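You operate a simulated robot arm through the tools that you are given. There is no shell and no other tool. Be economical: measure what you need, move in short steps, check, and stop when the job is done.

You are at the controls of a simulated robot arm. One attempt, no reset.

Task
Put one of the dough balls from the table on the worktop beside the table.

It is judged by the outcome, as a careful person would: the job done as asked, and still so three seconds after it is handed in. It fails if anything else is knocked over, pushed out of place, dropped, spilled or broken.

Robot
A 7-joint arm with a two-finger parallel gripper, fixed in place. Base frame: the origin is at the foot of the arm, x ahead of it, y to its left, z up. Readings come in m, degrees, newtons and seconds.
With the tool pointing down near the work surface it reaches from about 0.22 to 0.58 m from the base axis. Its first joint turns from -66.0 to 66.0 degrees. Payload 2.5 kg.
Tool frame: the origin (TCP) lies between the finger pads and is the grasp point; the fingertips stand 0.023 m ahead of it; z points along the fingers, y is the line along which they close. The gripper opens to 0.094 m. The fingers are 0.038 m wide and 0.01 m thick; the gripper's body (0.054 by 0.096 m) begins 0.039 m behind the TCP.
Orientation is told as [roll, pitch, yaw] about the base's x, y, z axes, in that order, counted from this pose: with the fingers straight down and closing along the base's y, the tool's x points along the base's -x, its y along +y and its z along -z.

Tools
- The arm moves only by the tool apply_moves. Its argument "increments" is a list of rows, each a list of 2 entries, a list of its own where there are three numbers: the shift along the tool's x, y, z in units of 40 mm (1.0 is 40 mm), then the turn, a rotation vector about the tool's x, y, z in units of 8 degrees (1.0 is 8 degrees). In form: [[[dx, dy, dz], [rx, ry, rz]], ...]. A call has 1 to 10 rows; each row shifts and turns the commanded pose from where the row before left it, along the tool's axes as they then stand. "fingers" is the gripper command, from -1 (fully open) to 1 (shut), values between in proportion, set as the call begins (left out, the last holds). A call with a number of a shift or a turn outside -1 to 1 is refused whole. Each row takes 0.2 s and may step no farther than 0.05 m and 8.6 degrees from the row before; otherwise, or with a gripper value out of range, the whole call is refused. A pose out of reach is approached as far as the arm can. The call stops where the force on the tool passes 40 N (or 10 N more than at its start, if that is more) or the arm is blocked; 0.2 s more then pass. Each finger travels about 0.108 m/s and halts on what it meets, pressing with about 27 N; the grip force reading is that of the motor and also rises with nothing between the fingers. The clock runs only during rows and for 0.2 s after the last one: add rows that do not move to give the fingers time. It gives the time, the measured TCP pose, the force on the tool (base axes), the opening and the grip force at its end, in the units of the frame above (readings bear some noise), and new pictures: "pictures" is both (left out), scene, wrist or none.
- Cameras (640 x 400 px; columns grow to the right, rows downward): "scene" is fixed at [0.0999, -0.3979, 0.5393]; the picture's right is [0.94, -0.35, 0.00], its down [-0.21, -0.58, -0.79] and it looks along [0.27, 0.74, -0.61] (base axes); focal length 275 px, centre (320, 200). "wrist" rides on the gripper at [0.086, 0.016, -0.074] in the tool frame; the picture's right is [-0.18, 0.98, 0.00], its down [-0.58, -0.11, -0.81] and it looks along [-0.79, -0.15, 0.59] (tool axes); focal length 243 px, centre (320, 200). There is no depth. A picture from a camera that has moved, and an enlarged one, comes with that camera's place and axes in the base frame and with its lens.
- close_up(camera, box): a new picture of the part [left, top, right, bottom] of that camera's present view, enlarged. No time passes.
- finish_job(): hands the job in; it is judged then, once.

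Go step by step. Nothing tells you positions but the pictures and the camera data: compare them with the known pose of the tool, close in by small moves and look again before you grip or let go. The budget is 90 turns and 200 pictures, counting those below and the enlarged ones. Unless the task says otherwise, let go and move clear before handing in, and close with one line.

The tools are called by a JSON object that holds its "name" and its "arguments". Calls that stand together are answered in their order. apply_moves: Moves the arm, as the interface text tells. Its arguments: {"type":"object","properties":{"increments":{"type":"array","items":{"type":"array"}},"fingers":{"type":"number"},"pictures":{"type":"string","enum":["both","scene","wrist","none"]}},"required":["increments"]} The other tools are called the same way: close_up (camera, box) takes an enlarged picture of a part of a camera's view; finish_job () hands the job in.

At the start:

```text
clock: 0.0
ee_pos: [0.3078, 0.1035, 0.3574]
tool_rot: [0.0, -0.1, 0.0]
force: [-0.6, -0.5, -0.1]
width: 0.094
grasp_force: 0.1
```

scene: 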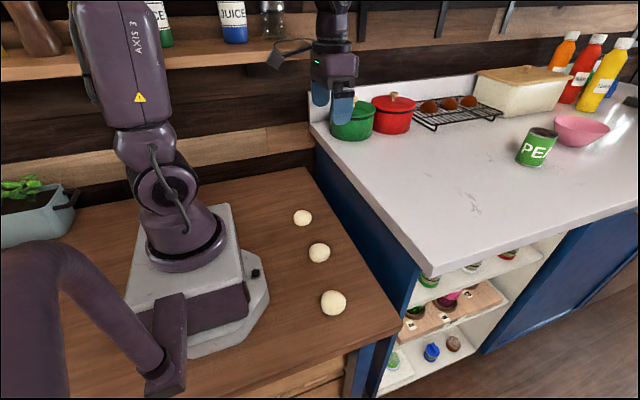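
wrist: 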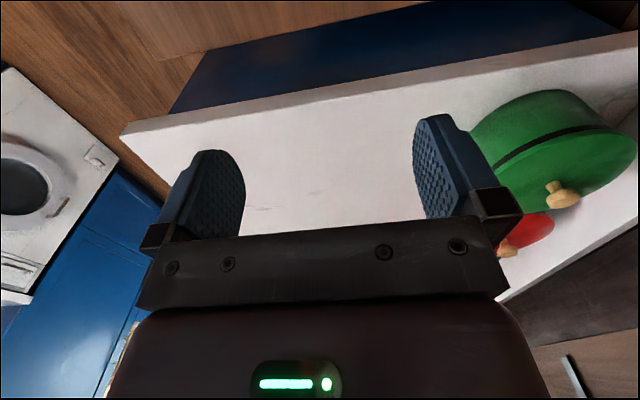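

The three dough balls sit on the table at about (0.25, 0.17), (0.25, 0.03) and (0.23, -0.11). The worktop starts near x = 0.35 and is roughly 0.19 m high. I'll move above the farthest ball, which is the easiest to reach, and check.

{"name": "apply_moves", "arguments": {"increments": [[[0.71, 0.78, 0], [0, 0, 0]], [[0.71, 0.78, 0], [0, 0, 0]], [[0, 0, 1], [0, 0, 0]], [[0, 0, 1], [0, 0, 0]], [[0, 0, 1], [0, 0, 0]], [[0, 0, 0], [0, 0, 0]]], "fingers": -1}}

```text
clock: 1.4
ee_pos: [0.25, 0.1656, 0.2371]
tool_rot: [-0.1, 0.0, 0.0]
force: [0.3, 0.5, 0.1]
width: 0.0943
grasp_force: 0.0
camera wrist: at [0.1635, 0.1823, 0.313], right [0.18, 0.98, 0.0], down [0.58, -0.11, 0.81], along [0.79, -0.15, -0.59], focal length 243 px, centre (320, 200)
```

scene: 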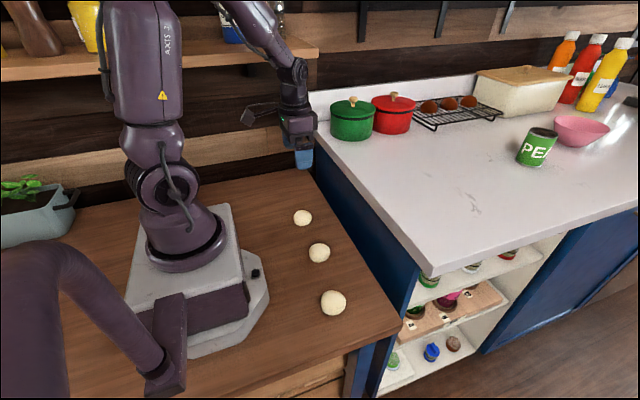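
wrist: 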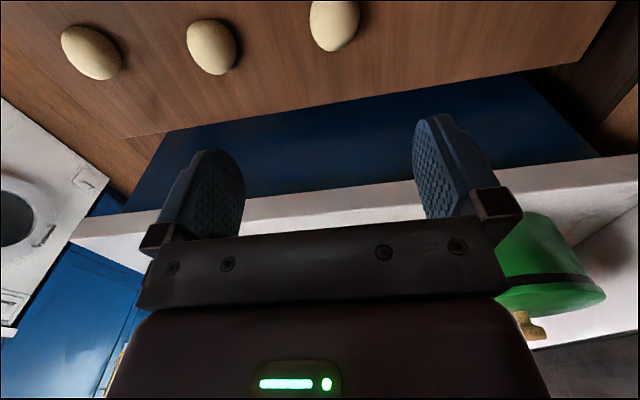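

I'm nearly above the far ball, and both cameras together put it at about (0.255, 0.176). I'll centre over it, descend to just above, and look again.

{"name": "apply_moves", "arguments": {"increments": [[[-0.12, 0.26, 0.9], [0, 0, 0]], [[0, 0, 0.92], [0, 0, 0]], [[0, 0, 0.92], [0, 0, 0]], [[0, 0, 0.92], [0, 0, 0]], [[0, 0, 0], [0, 0, 0]]]}}

{"name": "close_up", "arguments": {"camera": "scene", "box": [240, 140, 400, 240]}}

```text
clock: 2.6
ee_pos: [0.2562, 0.1755, 0.0911]
tool_rot: [0.0, 0.1, 0.0]
force: [0.7, -0.4, 0.1]
width: 0.0942
grasp_force: 0.1
camera wrist: at [0.1689, 0.1928, 0.1663], right [0.18, 0.98, 0.0], down [0.58, -0.11, 0.81], along [0.79, -0.15, -0.59], focal length 243 px, centre (320, 200)
```

scene: 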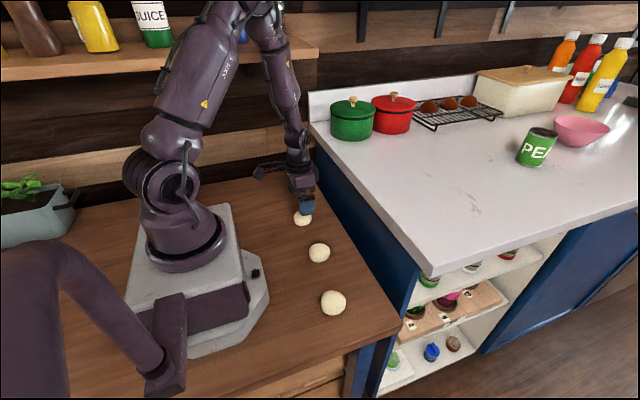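
wrist: 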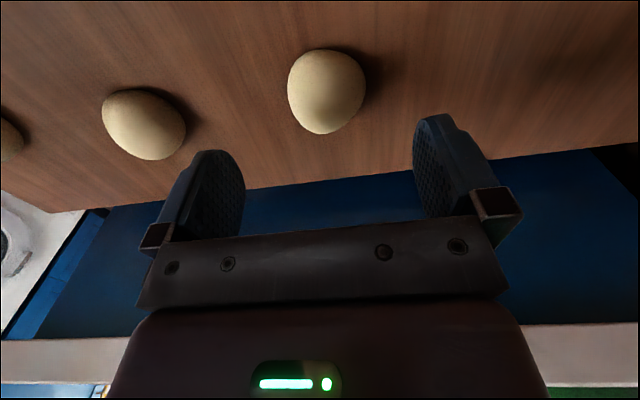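

```text
4.00 times, centred on (320, 190) of scene
camera zoom: at [0.0999, -0.3979, 0.5393], right [0.94, -0.35, 0.0], down [-0.21, -0.58, -0.79], along [0.27, 0.74, -0.61], focal length 1100 px, centre (320, 240)
```

zoom: 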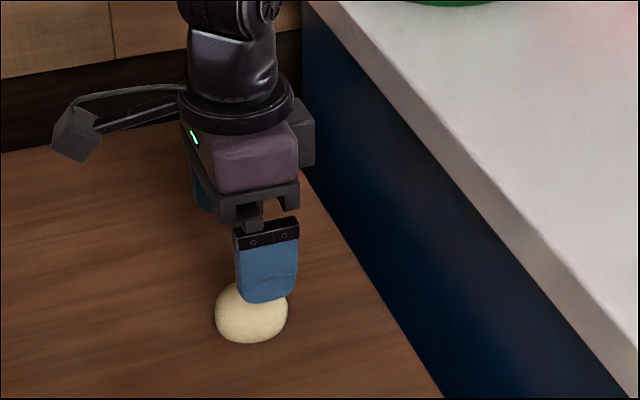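

The ball is between the fingers at about (0.252, 0.178) and roughly 5 cm wide. I'll make a small correction, descend to z ≈ 0.030 and check before closing.

{"name": "apply_moves", "arguments": {"increments": [[[0.1, 0.06, 0], [0, 0, 0]], [[0, 0, 0.76], [0, 0, 0]], [[0, 0, 0.76], [0, 0, 0]], [[0, 0, 0], [0, 0, 0]]]}}

{"name": "close_up", "arguments": {"camera": "scene", "box": [240, 160, 400, 260]}}

```text
clock: 3.6
ee_pos: [0.2508, 0.1788, 0.0303]
tool_rot: [0.0, 0.0, -0.1]
force: [-0.2, -0.5, -0.1]
width: 0.0941
grasp_force: 0.0
camera wrist: at [0.1643, 0.1953, 0.1056], right [0.18, 0.98, 0.0], down [0.58, -0.11, 0.81], along [0.79, -0.15, -0.59], focal length 243 px, centre (320, 200)
```

scene: 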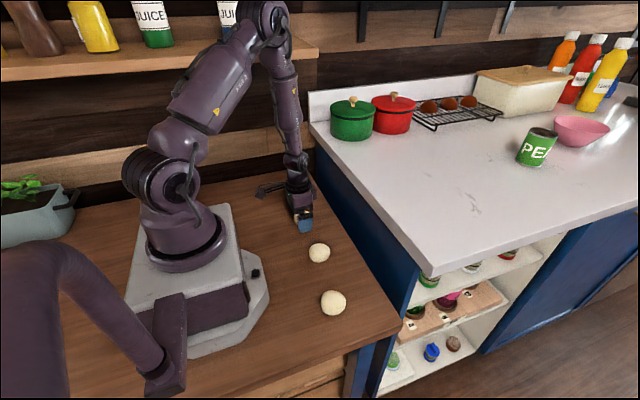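
wrist: 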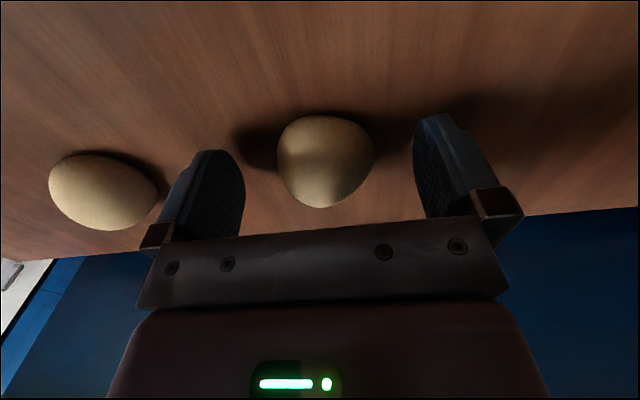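

```text
4.00 times, centred on (320, 210) of scene
camera zoom: at [0.0999, -0.3979, 0.5393], right [0.94, -0.35, 0.0], down [-0.21, -0.58, -0.79], along [0.27, 0.74, -0.61], focal length 1100 px, centre (320, 160)
```

zoom: 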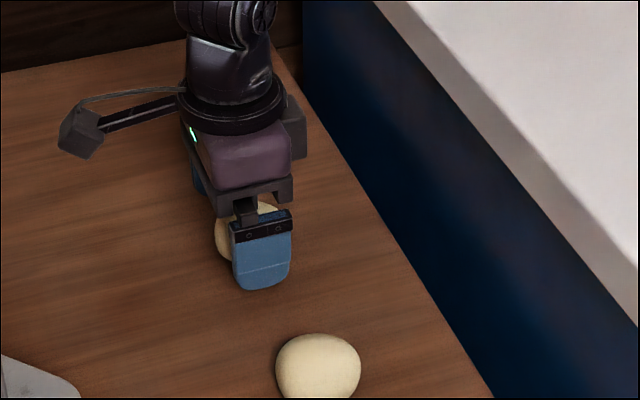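

The ball is centred between the fingers, which straddle it clear of the other balls. I'll close on it.

{"name": "apply_moves", "arguments": {"increments": [[[0.05, 0.04, 0], [0, 0, 0]], [[0, 0, 0], [0, 0, 0]], [[0, 0, 0], [0, 0, 0]], [[0, 0, 0], [0, 0, 0]]], "fingers": 0.3, "pictures": "wrist"}}

```text
clock: 4.6
ee_pos: [0.248, 0.1801, 0.0301]
tool_rot: [0.0, 0.0, 0.0]
force: [-0.2, -0.2, 0.1]
width: 0.0519
grasp_force: 27.4
camera wrist: at [0.162, 0.1968, 0.1061], right [0.18, 0.98, 0.0], down [0.58, -0.11, 0.81], along [0.79, -0.15, -0.59], focal length 243 px, centre (320, 200)
```

wrist: 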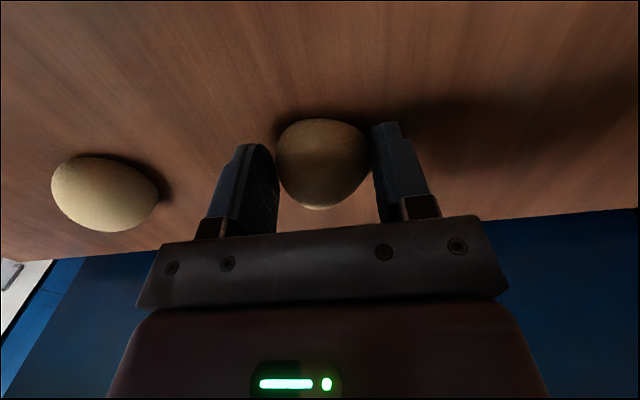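

The ball is held at 52 mm with about 27 N of grip. I'll lift straight up to about z = 0.31, clear of the worktop edge.

{"name": "apply_moves", "arguments": {"increments": [[[0, 0, -0.5], [0, 0, 0]], [[0, 0, -0.8], [0, 0, 0]], [[0, 0, -1], [0, 0, 0]], [[0, 0, -1], [0, 0, 0]], [[0, 0, -1], [0, 0, 0]], [[0, 0, -1], [0, 0, 0]], [[0, 0, -1], [0, 0, 0]], [[0, 0, -0.7], [0, 0, 0]], [[0, 0, 0], [0, 0, 0]]]}}

```text
clock: 6.6
ee_pos: [0.2479, 0.1826, 0.3108]
tool_rot: [0.1, 0.0, 0.0]
force: [-0.3, -1.1, -0.4]
width: 0.0329
grasp_force: 0.0
camera wrist: at [0.1621, 0.1974, 0.3865], right [0.18, 0.98, 0.0], down [0.58, -0.11, 0.81], along [0.79, -0.15, -0.59], focal length 243 px, centre (320, 200)
```

scene: 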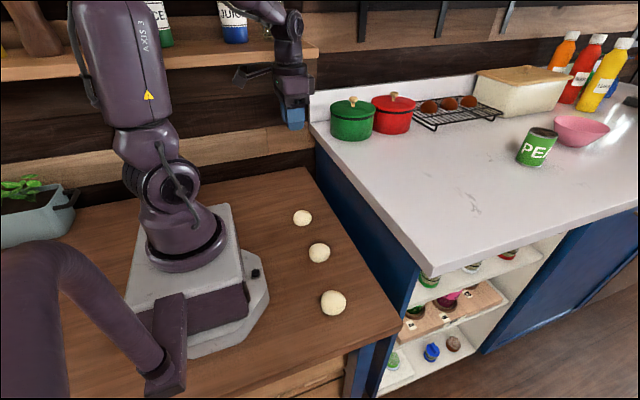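
wrist: 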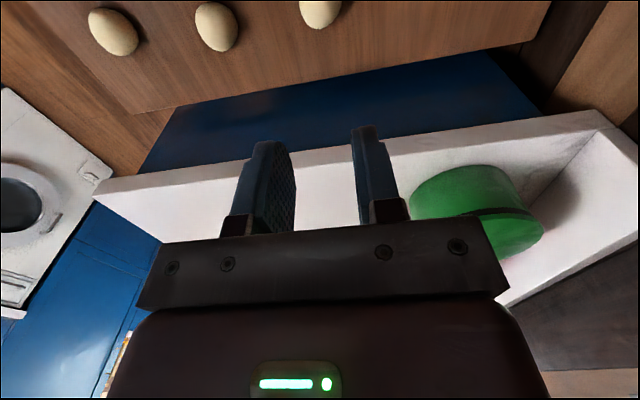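

The ball slipped out as I lifted and stayed on the table where it was, so the grip was probably too high on it. I'll measure its shape and position closely before trying again.

{"name": "close_up", "arguments": {"camera": "scene", "box": [270, 190, 350, 240]}}

{"name": "close_up", "arguments": {"camera": "scene", "box": [290, 270, 370, 320]}}

```text
8.00 times, centred on (310, 215) of scene
camera zoom: at [0.0999, -0.3979, 0.5393], right [0.94, -0.35, 0.0], down [-0.21, -0.58, -0.79], along [0.27, 0.74, -0.61], focal length 2200 px, centre (400, 80)
```

zoom: 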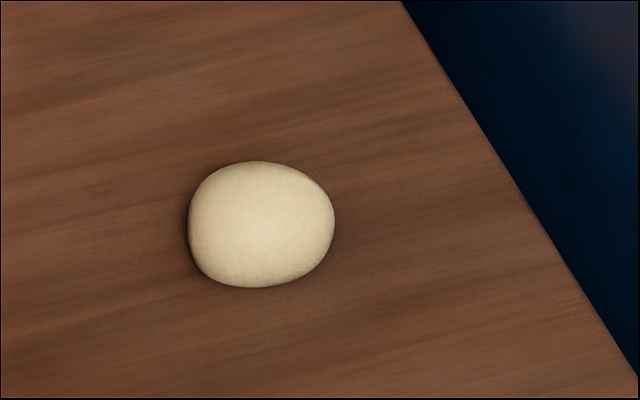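

```text
8.00 times, centred on (330, 295) of scene
camera zoom: at [0.0999, -0.3979, 0.5393], right [0.94, -0.35, 0.0], down [-0.21, -0.58, -0.79], along [0.27, 0.74, -0.61], focal length 2200 px, centre (240, -560)
```

zoom: 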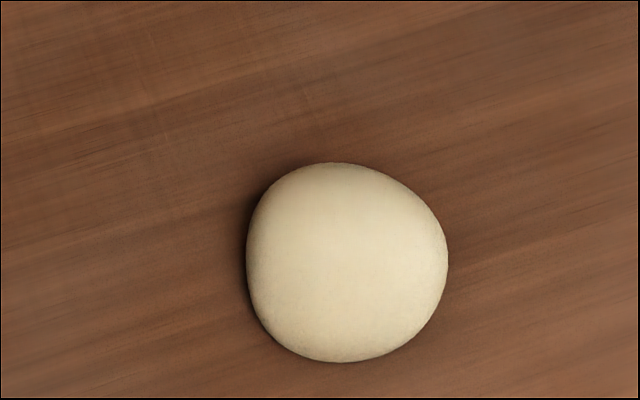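

The ball is a dome about 53 mm wide and 39 mm high, and widest low down, so the earlier grip was too high. I'll reopen, go back down in line with it, and this time grip with the tips almost on the table.

{"name": "apply_moves", "arguments": {"increments": [[[-0.05, -0.06, 0.5], [0, 0, 0]], [[0, 0, 1], [0, 0, 0]], [[0, 0, 1], [0, 0, 0]], [[0, 0, 1], [0, 0, 0]], [[0, 0, 1], [0, 0, 0]], [[0, 0, 1], [0, 0, 0]], [[0, 0, 0], [0, 0, 0]]], "fingers": -1, "pictures": "wrist"}}

```text
clock: 8.2
ee_pos: [0.2524, 0.1791, 0.0907]
tool_rot: [0.0, 0.0, -0.1]
force: [-0.5, -0.2, -0.8]
width: 0.094
grasp_force: 0.1
camera wrist: at [0.1657, 0.1957, 0.1659], right [0.18, 0.98, 0.0], down [0.58, -0.11, 0.81], along [0.79, -0.15, -0.59], focal length 243 px, centre (320, 200)
```

wrist: 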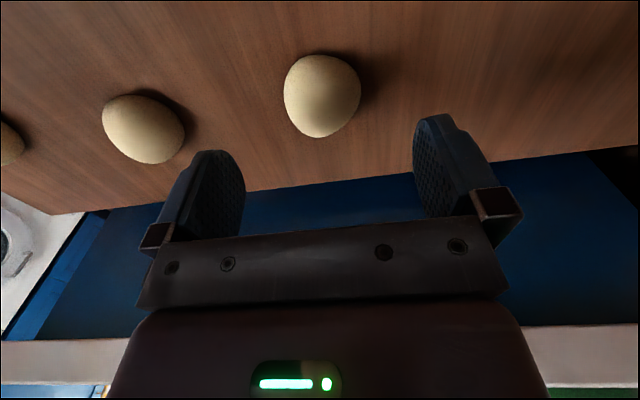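

The ball lies exactly beneath the TCP. I'll descend to z ≈ 0.025 and close.

{"name": "apply_moves", "arguments": {"increments": [[[0, 0, 0.8], [0, 0, 0]], [[0, 0, 0.6], [0, 0, 0]], [[0, 0, 0.22], [0, 0, 0]], [[0, 0, 0], [0, 0, 0]]], "pictures": "none"}}

{"name": "apply_moves", "arguments": {"increments": [[[0, 0, 0], [0, 0, 0]], [[0, 0, 0], [0, 0, 0]], [[0, 0, 0], [0, 0, 0]], [[0, 0, 0], [0, 0, 0]]], "fingers": 1, "pictures": "wrist"}}

```text
clock: 9.2
ee_pos: [0.2507, 0.1797, 0.026]
tool_rot: [0.0, -0.1, 0.0]
force: [0.9, 0.0, 0.4]
width: 0.094
grasp_force: 0.1
```

```text
clock: 10.2
ee_pos: [0.2517, 0.1793, 0.0261]
tool_rot: [0.0, -0.1, 0.0]
force: [0.2, -0.1, 0.2]
width: 0.0525
grasp_force: 27.2
camera wrist: at [0.1648, 0.1955, 0.1012], right [0.18, 0.98, 0.0], down [0.58, -0.11, 0.81], along [0.79, -0.15, -0.59], focal length 243 px, centre (320, 200)
```

wrist: 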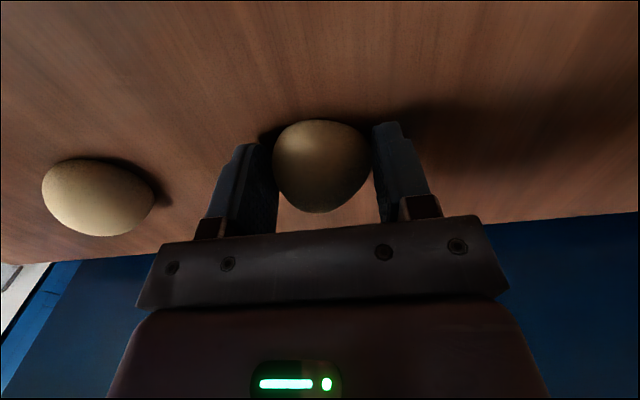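

The grip is at 52.5 mm and lower on the ball now. I'll lift slowly a little and check.

{"name": "apply_moves", "arguments": {"increments": [[[0, 0, -0.1], [0, 0, 0]], [[0, 0, -0.15], [0, 0, 0]], [[0, 0, -0.2], [0, 0, 0]], [[0, 0, -0.2], [0, 0, 0]], [[0, 0, -0.2], [0, 0, 0]], [[0, 0, -0.2], [0, 0, 0]], [[0, 0, 0], [0, 0, 0]]]}}

```text
clock: 11.8
ee_pos: [0.2503, 0.1779, 0.0685]
tool_rot: [0.0, 0.0, 0.0]
force: [-0.1, 0.0, -0.8]
width: 0.0526
grasp_force: 26.9
camera wrist: at [0.1642, 0.1944, 0.1441], right [0.18, 0.98, 0.0], down [0.58, -0.11, 0.81], along [0.79, -0.15, -0.59], focal length 243 px, centre (320, 200)
```

scene: 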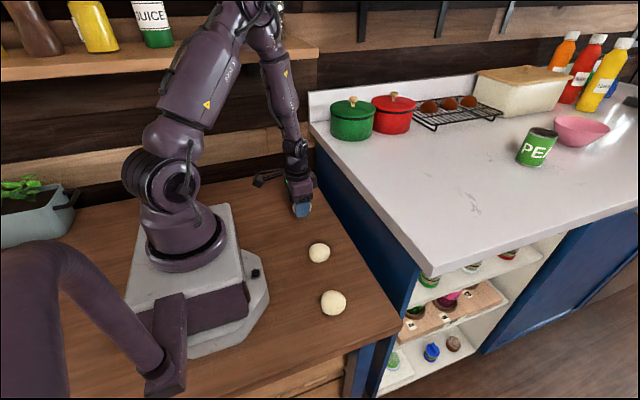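
wrist: 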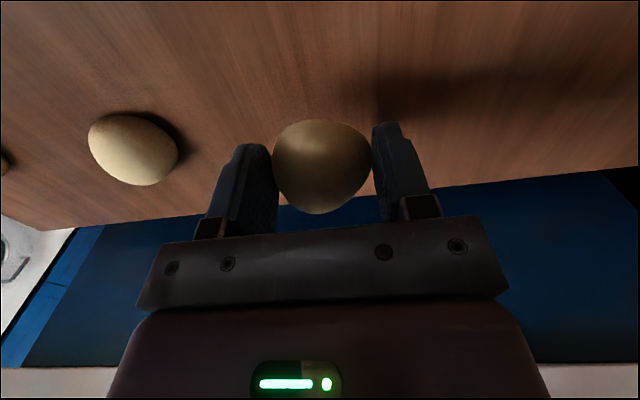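

The ball is held and off the table. I'll continue up at a moderate pace.

{"name": "apply_moves", "arguments": {"increments": [[[0, 0, -0.3], [0, 0, 0]], [[0, 0, -0.5], [0, 0, 0]], [[0, 0, -0.6], [0, 0, 0]], [[0, 0, -0.7], [0, 0, 0]], [[0, 0, -0.7], [0, 0, 0]], [[0, 0, -0.7], [0, 0, 0]], [[0, 0, -0.7], [0, 0, 0]], [[0, 0, -0.6], [0, 0, 0]], [[0, 0, -0.4], [0, 0, 0]], [[0, 0, -0.2], [0, 0, 0]]]}}

```text
clock: 14.0
ee_pos: [0.2507, 0.1773, 0.2851]
tool_rot: [-0.1, 0.0, 0.0]
force: [0.1, -0.1, -0.8]
width: 0.0524
grasp_force: 27.5
camera wrist: at [0.1638, 0.1945, 0.3598], right [0.18, 0.98, 0.0], down [0.58, -0.11, 0.81], along [0.79, -0.15, -0.59], focal length 243 px, centre (320, 200)
```

scene: 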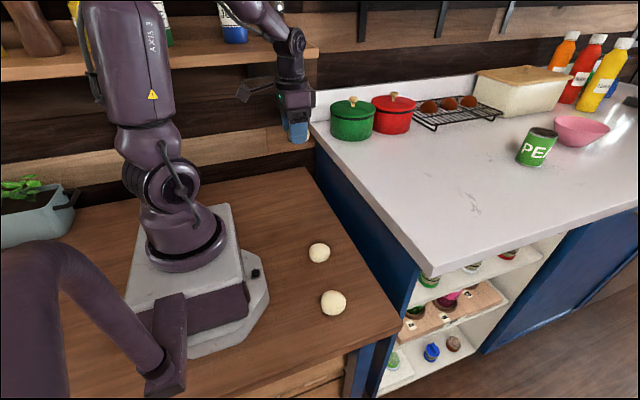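
wrist: 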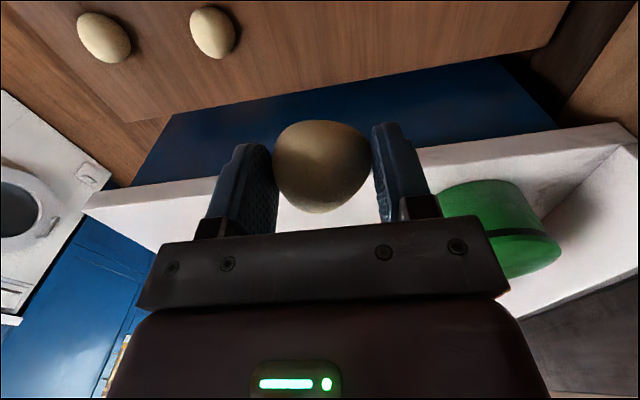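

The ball is firmly held at z ≈ 0.285. The pots are near y ≈ 0.3, so I'll carry it to the clear part of the worktop at about (0.45, 0.05).

{"name": "apply_moves", "arguments": {"increments": [[[-0.3, -0.2, 0], [0, 0, 0]], [[-0.5, -0.35, 0], [0, 0, 0]], [[-0.7, -0.45, 0], [0, 0, 0]], [[-0.7, -0.45, 0], [0, 0, 0]], [[-0.7, -0.45, 0], [0, 0, 0]], [[-0.7, -0.45, 0], [0, 0, 0]], [[-0.7, -0.45, 0], [0, 0, 0]], [[-0.5, -0.3, 0], [0, 0, 0]], [[-0.2, -0.1, 0], [0, 0, 0]], [[0, 0, 0], [0, 0, 0]]]}}

```text
clock: 16.2
ee_pos: [0.4504, 0.0495, 0.2844]
tool_rot: [0.0, 0.0, 0.0]
force: [-0.3, -0.6, -0.6]
width: 0.0527
grasp_force: 26.9
camera wrist: at [0.3648, 0.0661, 0.3598], right [0.18, 0.98, 0.0], down [0.58, -0.11, 0.81], along [0.79, -0.15, -0.59], focal length 243 px, centre (320, 200)
```

scene: 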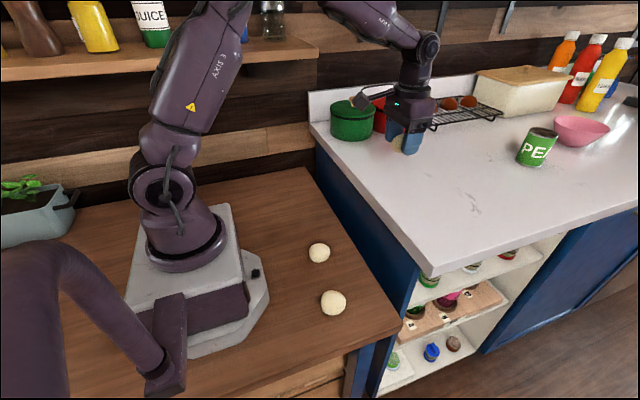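
wrist: 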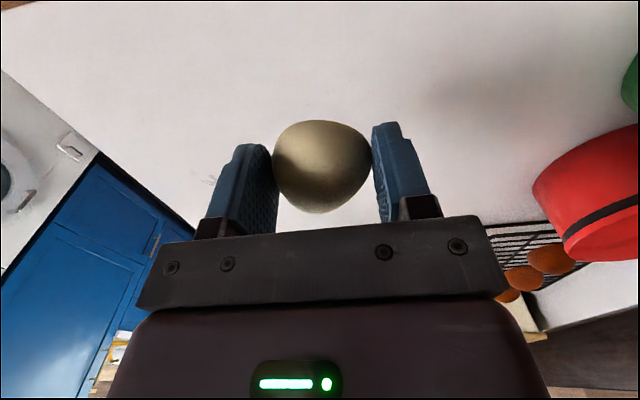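

The ball is above the clear worktop. The worktop height is still uncertain at 0.14–0.19, so I'll lower in stages, watching the force.

{"name": "apply_moves", "arguments": {"increments": [[[0, 0, 0.5], [0, 0, 0]], [[0, 0, 0.5], [0, 0, 0]], [[0, 0, 0.3], [0, 0, 0]], [[0, 0, 0], [0, 0, 0]]]}}

{"name": "close_up", "arguments": {"camera": "scene", "box": [340, 90, 500, 190]}}

```text
clock: 17.2
ee_pos: [0.4509, 0.0496, 0.2326]
tool_rot: [0.0, 0.0, 0.0]
force: [0.1, -0.6, 0.6]
width: 0.0526
grasp_force: 26.6
camera wrist: at [0.3642, 0.0665, 0.3078], right [0.18, 0.98, 0.0], down [0.58, -0.11, 0.81], along [0.79, -0.15, -0.59], focal length 243 px, centre (320, 200)
```

scene: 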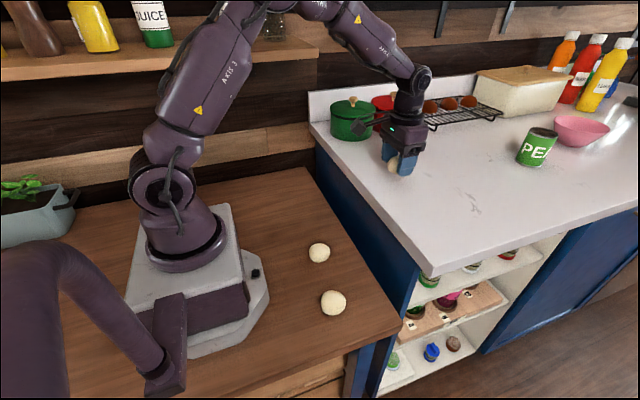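
wrist: 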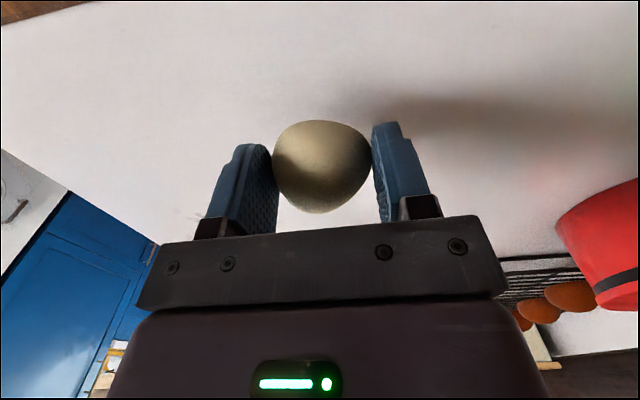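

```text
4.00 times, centred on (420, 140) of scene
camera zoom: at [0.0999, -0.3979, 0.5393], right [0.94, -0.35, 0.0], down [-0.21, -0.58, -0.79], along [0.27, 0.74, -0.61], focal length 1100 px, centre (-80, 440)
```

zoom: 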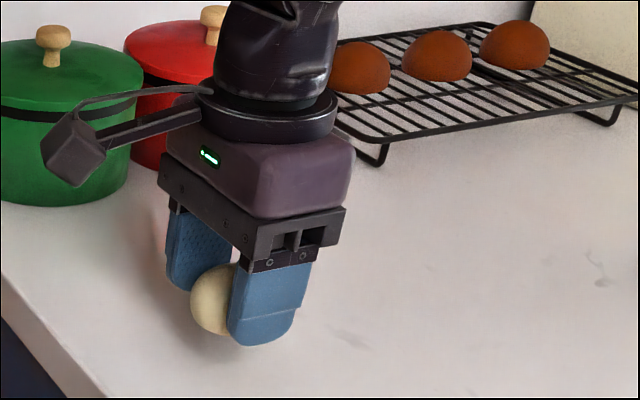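

There is still a gap under the ball. I'll go on down in small rows.

{"name": "apply_moves", "arguments": {"increments": [[[0, 0, 0.15], [0, 0, 0]], [[0, 0, 0.15], [0, 0, 0]], [[0, 0, 0.15], [0, 0, 0]], [[0, 0, 0], [0, 0, 0]]], "pictures": "wrist"}}

{"name": "close_up", "arguments": {"camera": "scene", "box": [360, 120, 440, 170]}}

```text
clock: 18.2
ee_pos: [0.451, 0.0505, 0.2145]
tool_rot: [0.0, 0.0, 0.0]
force: [-0.1, 0.3, -0.7]
width: 0.0526
grasp_force: 27.1
camera wrist: at [0.364, 0.0667, 0.29], right [0.18, 0.98, 0.0], down [0.58, -0.11, 0.81], along [0.79, -0.15, -0.59], focal length 243 px, centre (320, 200)
```

wrist: 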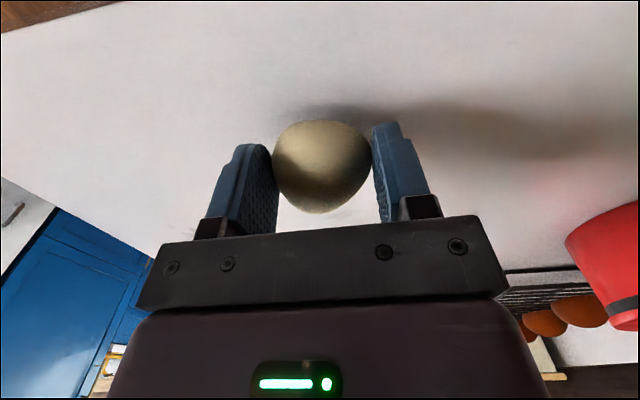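

```text
8.00 times, centred on (400, 145) of scene
camera zoom: at [0.0999, -0.3979, 0.5393], right [0.94, -0.35, 0.0], down [-0.21, -0.58, -0.79], along [0.27, 0.74, -0.61], focal length 2200 px, centre (-320, 640)
```

zoom: 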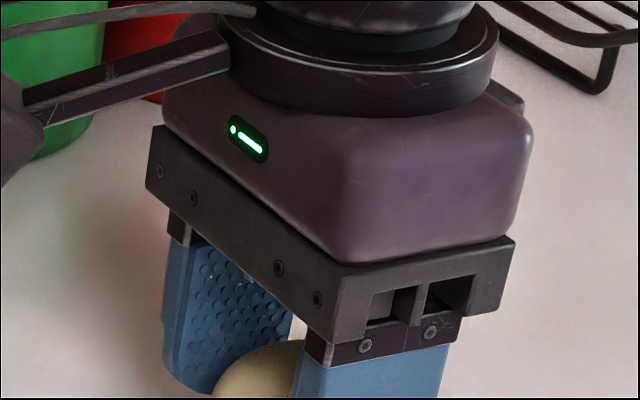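

The ball's shadow is now close beneath it, so about a centimetre remains. I'll use finer rows.

{"name": "apply_moves", "arguments": {"increments": [[[0, 0, 0.07], [0, 0, 0]], [[0, 0, 0.07], [0, 0, 0]], [[0, 0, 0.07], [0, 0, 0]], [[0, 0, 0], [0, 0, 0]]], "pictures": "wrist"}}

{"name": "close_up", "arguments": {"camera": "scene", "box": [360, 140, 440, 190]}}

```text
clock: 19.2
ee_pos: [0.4506, 0.0504, 0.205]
tool_rot: [0.0, 0.0, 0.0]
force: [0.0, 0.6, -0.9]
width: 0.0526
grasp_force: 26.9
camera wrist: at [0.3643, 0.0664, 0.281], right [0.18, 0.98, 0.0], down [0.58, -0.11, 0.81], along [0.79, -0.15, -0.59], focal length 243 px, centre (320, 200)
```

wrist: 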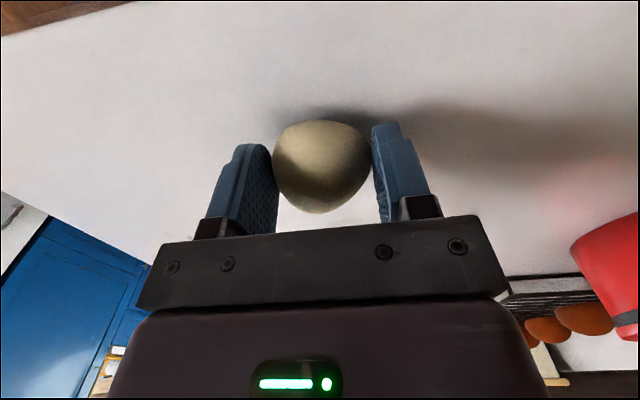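

```text
8.00 times, centred on (400, 165) of scene
camera zoom: at [0.0999, -0.3979, 0.5393], right [0.94, -0.35, 0.0], down [-0.21, -0.58, -0.79], along [0.27, 0.74, -0.61], focal length 2200 px, centre (-320, 480)
```

zoom: 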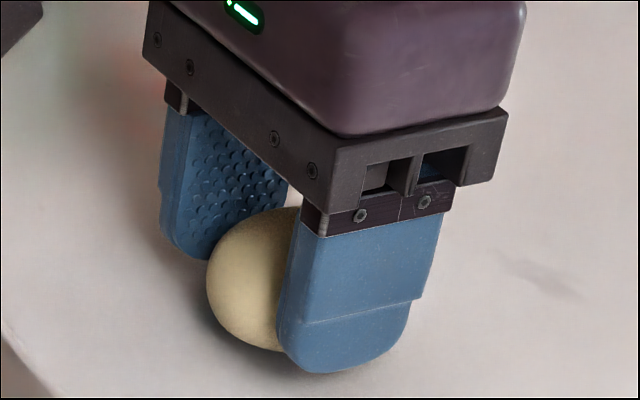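

The gap is only a few millimetres now. I'll lower in 1–2 mm rows and watch the force.

{"name": "apply_moves", "arguments": {"increments": [[[0, 0, 0.05], [0, 0, 0]], [[0, 0, 0.05], [0, 0, 0]], [[0, 0, 0], [0, 0, 0]]], "pictures": "wrist"}}

{"name": "close_up", "arguments": {"camera": "scene", "box": [360, 140, 440, 190]}}

```text
clock: 20.0
ee_pos: [0.4506, 0.0496, 0.2013]
tool_rot: [0.0, 0.1, 0.0]
force: [-0.1, -0.2, -1.4]
width: 0.0525
grasp_force: 27.4
camera wrist: at [0.3643, 0.0665, 0.277], right [0.18, 0.98, 0.0], down [0.58, -0.11, 0.81], along [0.79, -0.15, -0.59], focal length 243 px, centre (320, 200)
```

wrist: 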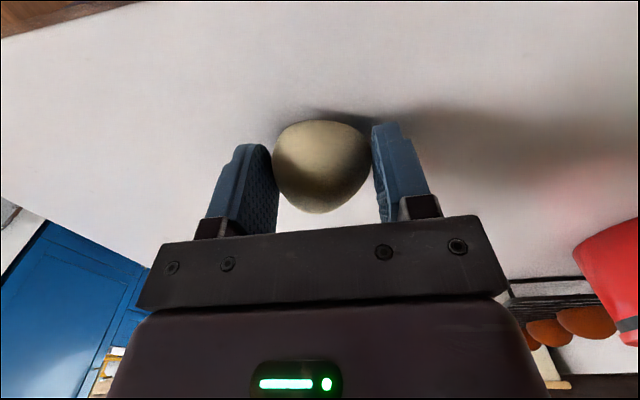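

```text
8.00 times, centred on (400, 165) of scene
camera zoom: at [0.0999, -0.3979, 0.5393], right [0.94, -0.35, 0.0], down [-0.21, -0.58, -0.79], along [0.27, 0.74, -0.61], focal length 2200 px, centre (-320, 480)
```

zoom: 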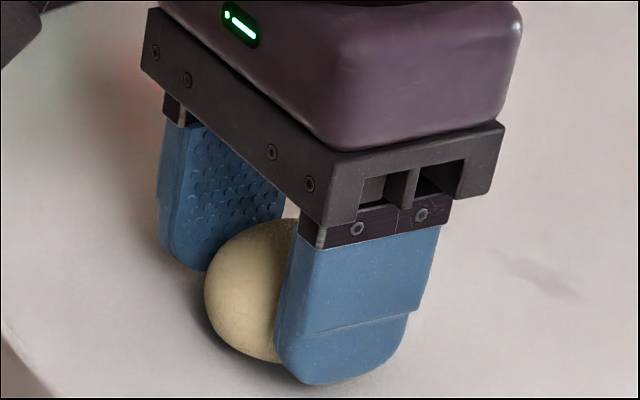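

The force is unchanged and a sliver of gap remains. I'll keep going down.

{"name": "apply_moves", "arguments": {"increments": [[[0, 0, 0.04], [0, 0, 0]], [[0, 0, 0.04], [0, 0, 0]], [[0, 0, 0], [0, 0, 0]]], "pictures": "wrist"}}

{"name": "close_up", "arguments": {"camera": "scene", "box": [360, 140, 440, 190]}}

```text
clock: 20.8
ee_pos: [0.4505, 0.0492, 0.197]
tool_rot: [0.1, 0.1, 0.1]
force: [0.7, -0.5, 0.3]
width: 0.0523
grasp_force: 27.6
camera wrist: at [0.3643, 0.0659, 0.2738], right [0.18, 0.98, 0.0], down [0.58, -0.11, 0.81], along [0.79, -0.15, -0.59], focal length 243 px, centre (320, 200)
```

wrist: 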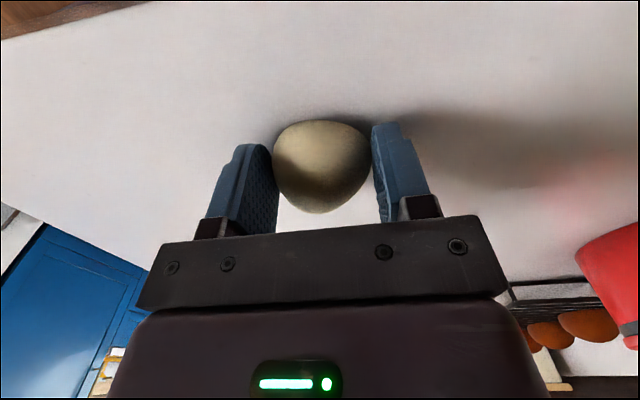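

```text
8.00 times, centred on (400, 165) of scene
camera zoom: at [0.0999, -0.3979, 0.5393], right [0.94, -0.35, 0.0], down [-0.21, -0.58, -0.79], along [0.27, 0.74, -0.61], focal length 2200 px, centre (-320, 480)
```

zoom: 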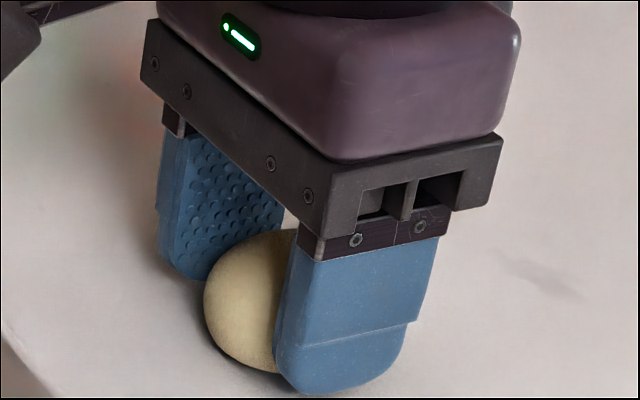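

{"name": "apply_moves", "arguments": {"increments": [[[0, 0, 0.03], [0, 0, 0]], [[0, 0, 0.03], [0, 0, 0]], [[0, 0, 0], [0, 0, 0]]], "pictures": "wrist"}}

{"name": "close_up", "arguments": {"camera": "scene", "box": [360, 140, 440, 190]}}

```text
clock: 21.6
ee_pos: [0.451, 0.0505, 0.1958]
tool_rot: [-0.1, 0.0, 0.0]
force: [-0.1, -0.8, 3.0]
width: 0.0526
grasp_force: 27.2
camera wrist: at [0.3643, 0.0661, 0.2715], right [0.18, 0.98, 0.0], down [0.58, -0.11, 0.81], along [0.79, -0.15, -0.59], focal length 243 px, centre (320, 200)
```

wrist: 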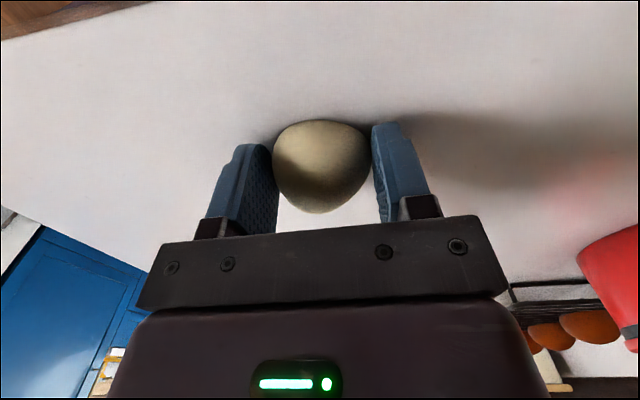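

```text
8.00 times, centred on (400, 165) of scene
camera zoom: at [0.0999, -0.3979, 0.5393], right [0.94, -0.35, 0.0], down [-0.21, -0.58, -0.79], along [0.27, 0.74, -0.61], focal length 2200 px, centre (-320, 480)
```

zoom: 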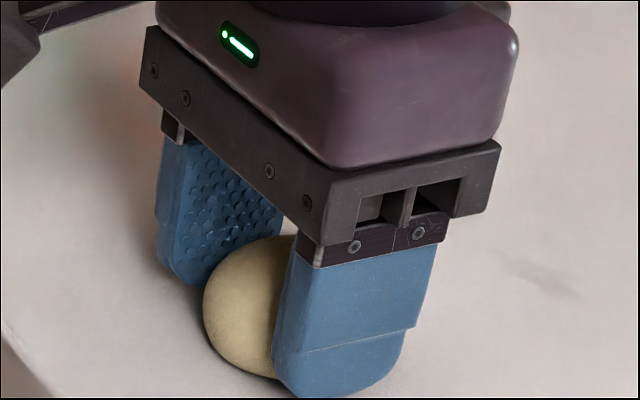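

An upward force of 3 N shows the ball has touched the worktop (TCP z ≈ 0.196). I'll open the fingers and check that the ball stays put.

{"name": "apply_moves", "arguments": {"increments": [[[0, 0, 0], [0, 0, 0]], [[0, 0, 0], [0, 0, 0]], [[0, 0, 0], [0, 0, 0]], [[0, 0, 0], [0, 0, 0]]], "fingers": -0.9}}

```text
clock: 22.6
ee_pos: [0.4503, 0.05, 0.1961]
tool_rot: [0.0, 0.0, 0.0]
force: [0.1, -0.5, -0.1]
width: 0.0893
grasp_force: 0.0
camera wrist: at [0.3643, 0.066, 0.2714], right [0.18, 0.98, 0.0], down [0.58, -0.11, 0.81], along [0.79, -0.15, -0.59], focal length 243 px, centre (320, 200)
```

scene: 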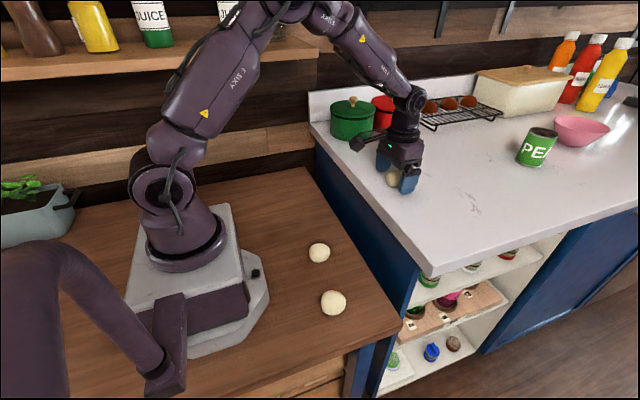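
wrist: 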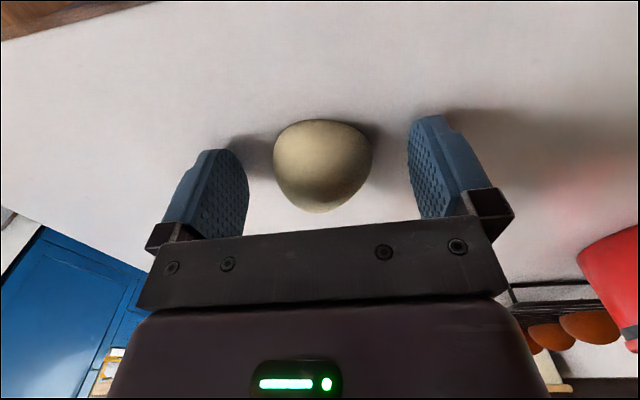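

The ball is resting still on the worktop between the open fingers. I'll rise straight up and check.

{"name": "apply_moves", "arguments": {"increments": [[[0, 0, -0.4], [0, 0, 0]], [[0, 0, -0.7], [0, 0, 0]], [[0, 0, -0.9], [0, 0, 0]], [[0, 0, -0.9], [0, 0, 0]], [[0, 0, -0.5], [0, 0, 0]], [[0, 0, 0], [0, 0, 0]], [[0, 0, 0], [0, 0, 0]]]}}

```text
clock: 24.2
ee_pos: [0.4515, 0.0499, 0.3323]
tool_rot: [-0.1, 0.0, 0.0]
force: [-1.0, -0.4, -0.2]
width: 0.0891
grasp_force: 0.1
camera wrist: at [0.3652, 0.0663, 0.4075], right [0.18, 0.98, 0.0], down [0.58, -0.11, 0.81], along [0.79, -0.15, -0.59], focal length 243 px, centre (320, 200)
```

scene: 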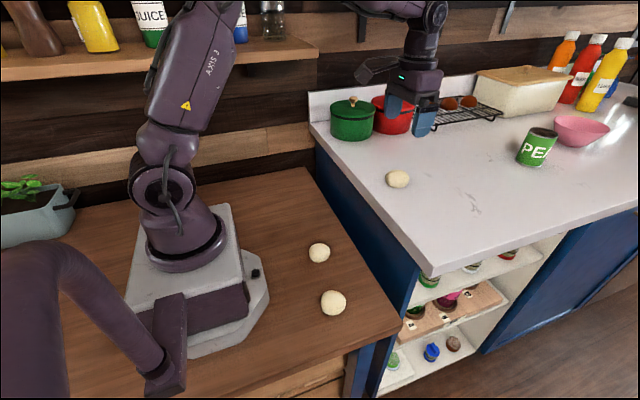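
wrist: 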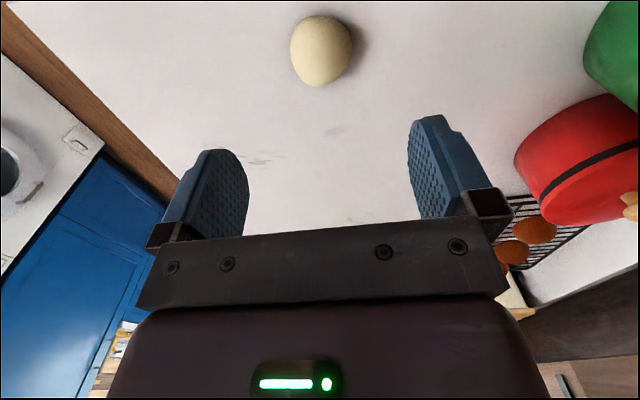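

The ball rests on the worktop, well in from the edge. The gripper is clear and nothing else has moved, so I'm handing in.

{"name": "finish_job", "arguments": {}}

```text
The job is handed in.
```

One dough ball is now on the worktop, the other two are still in place on the table, and nothing else was disturbed; the ball slipped out of the first grip but stayed put on the table.
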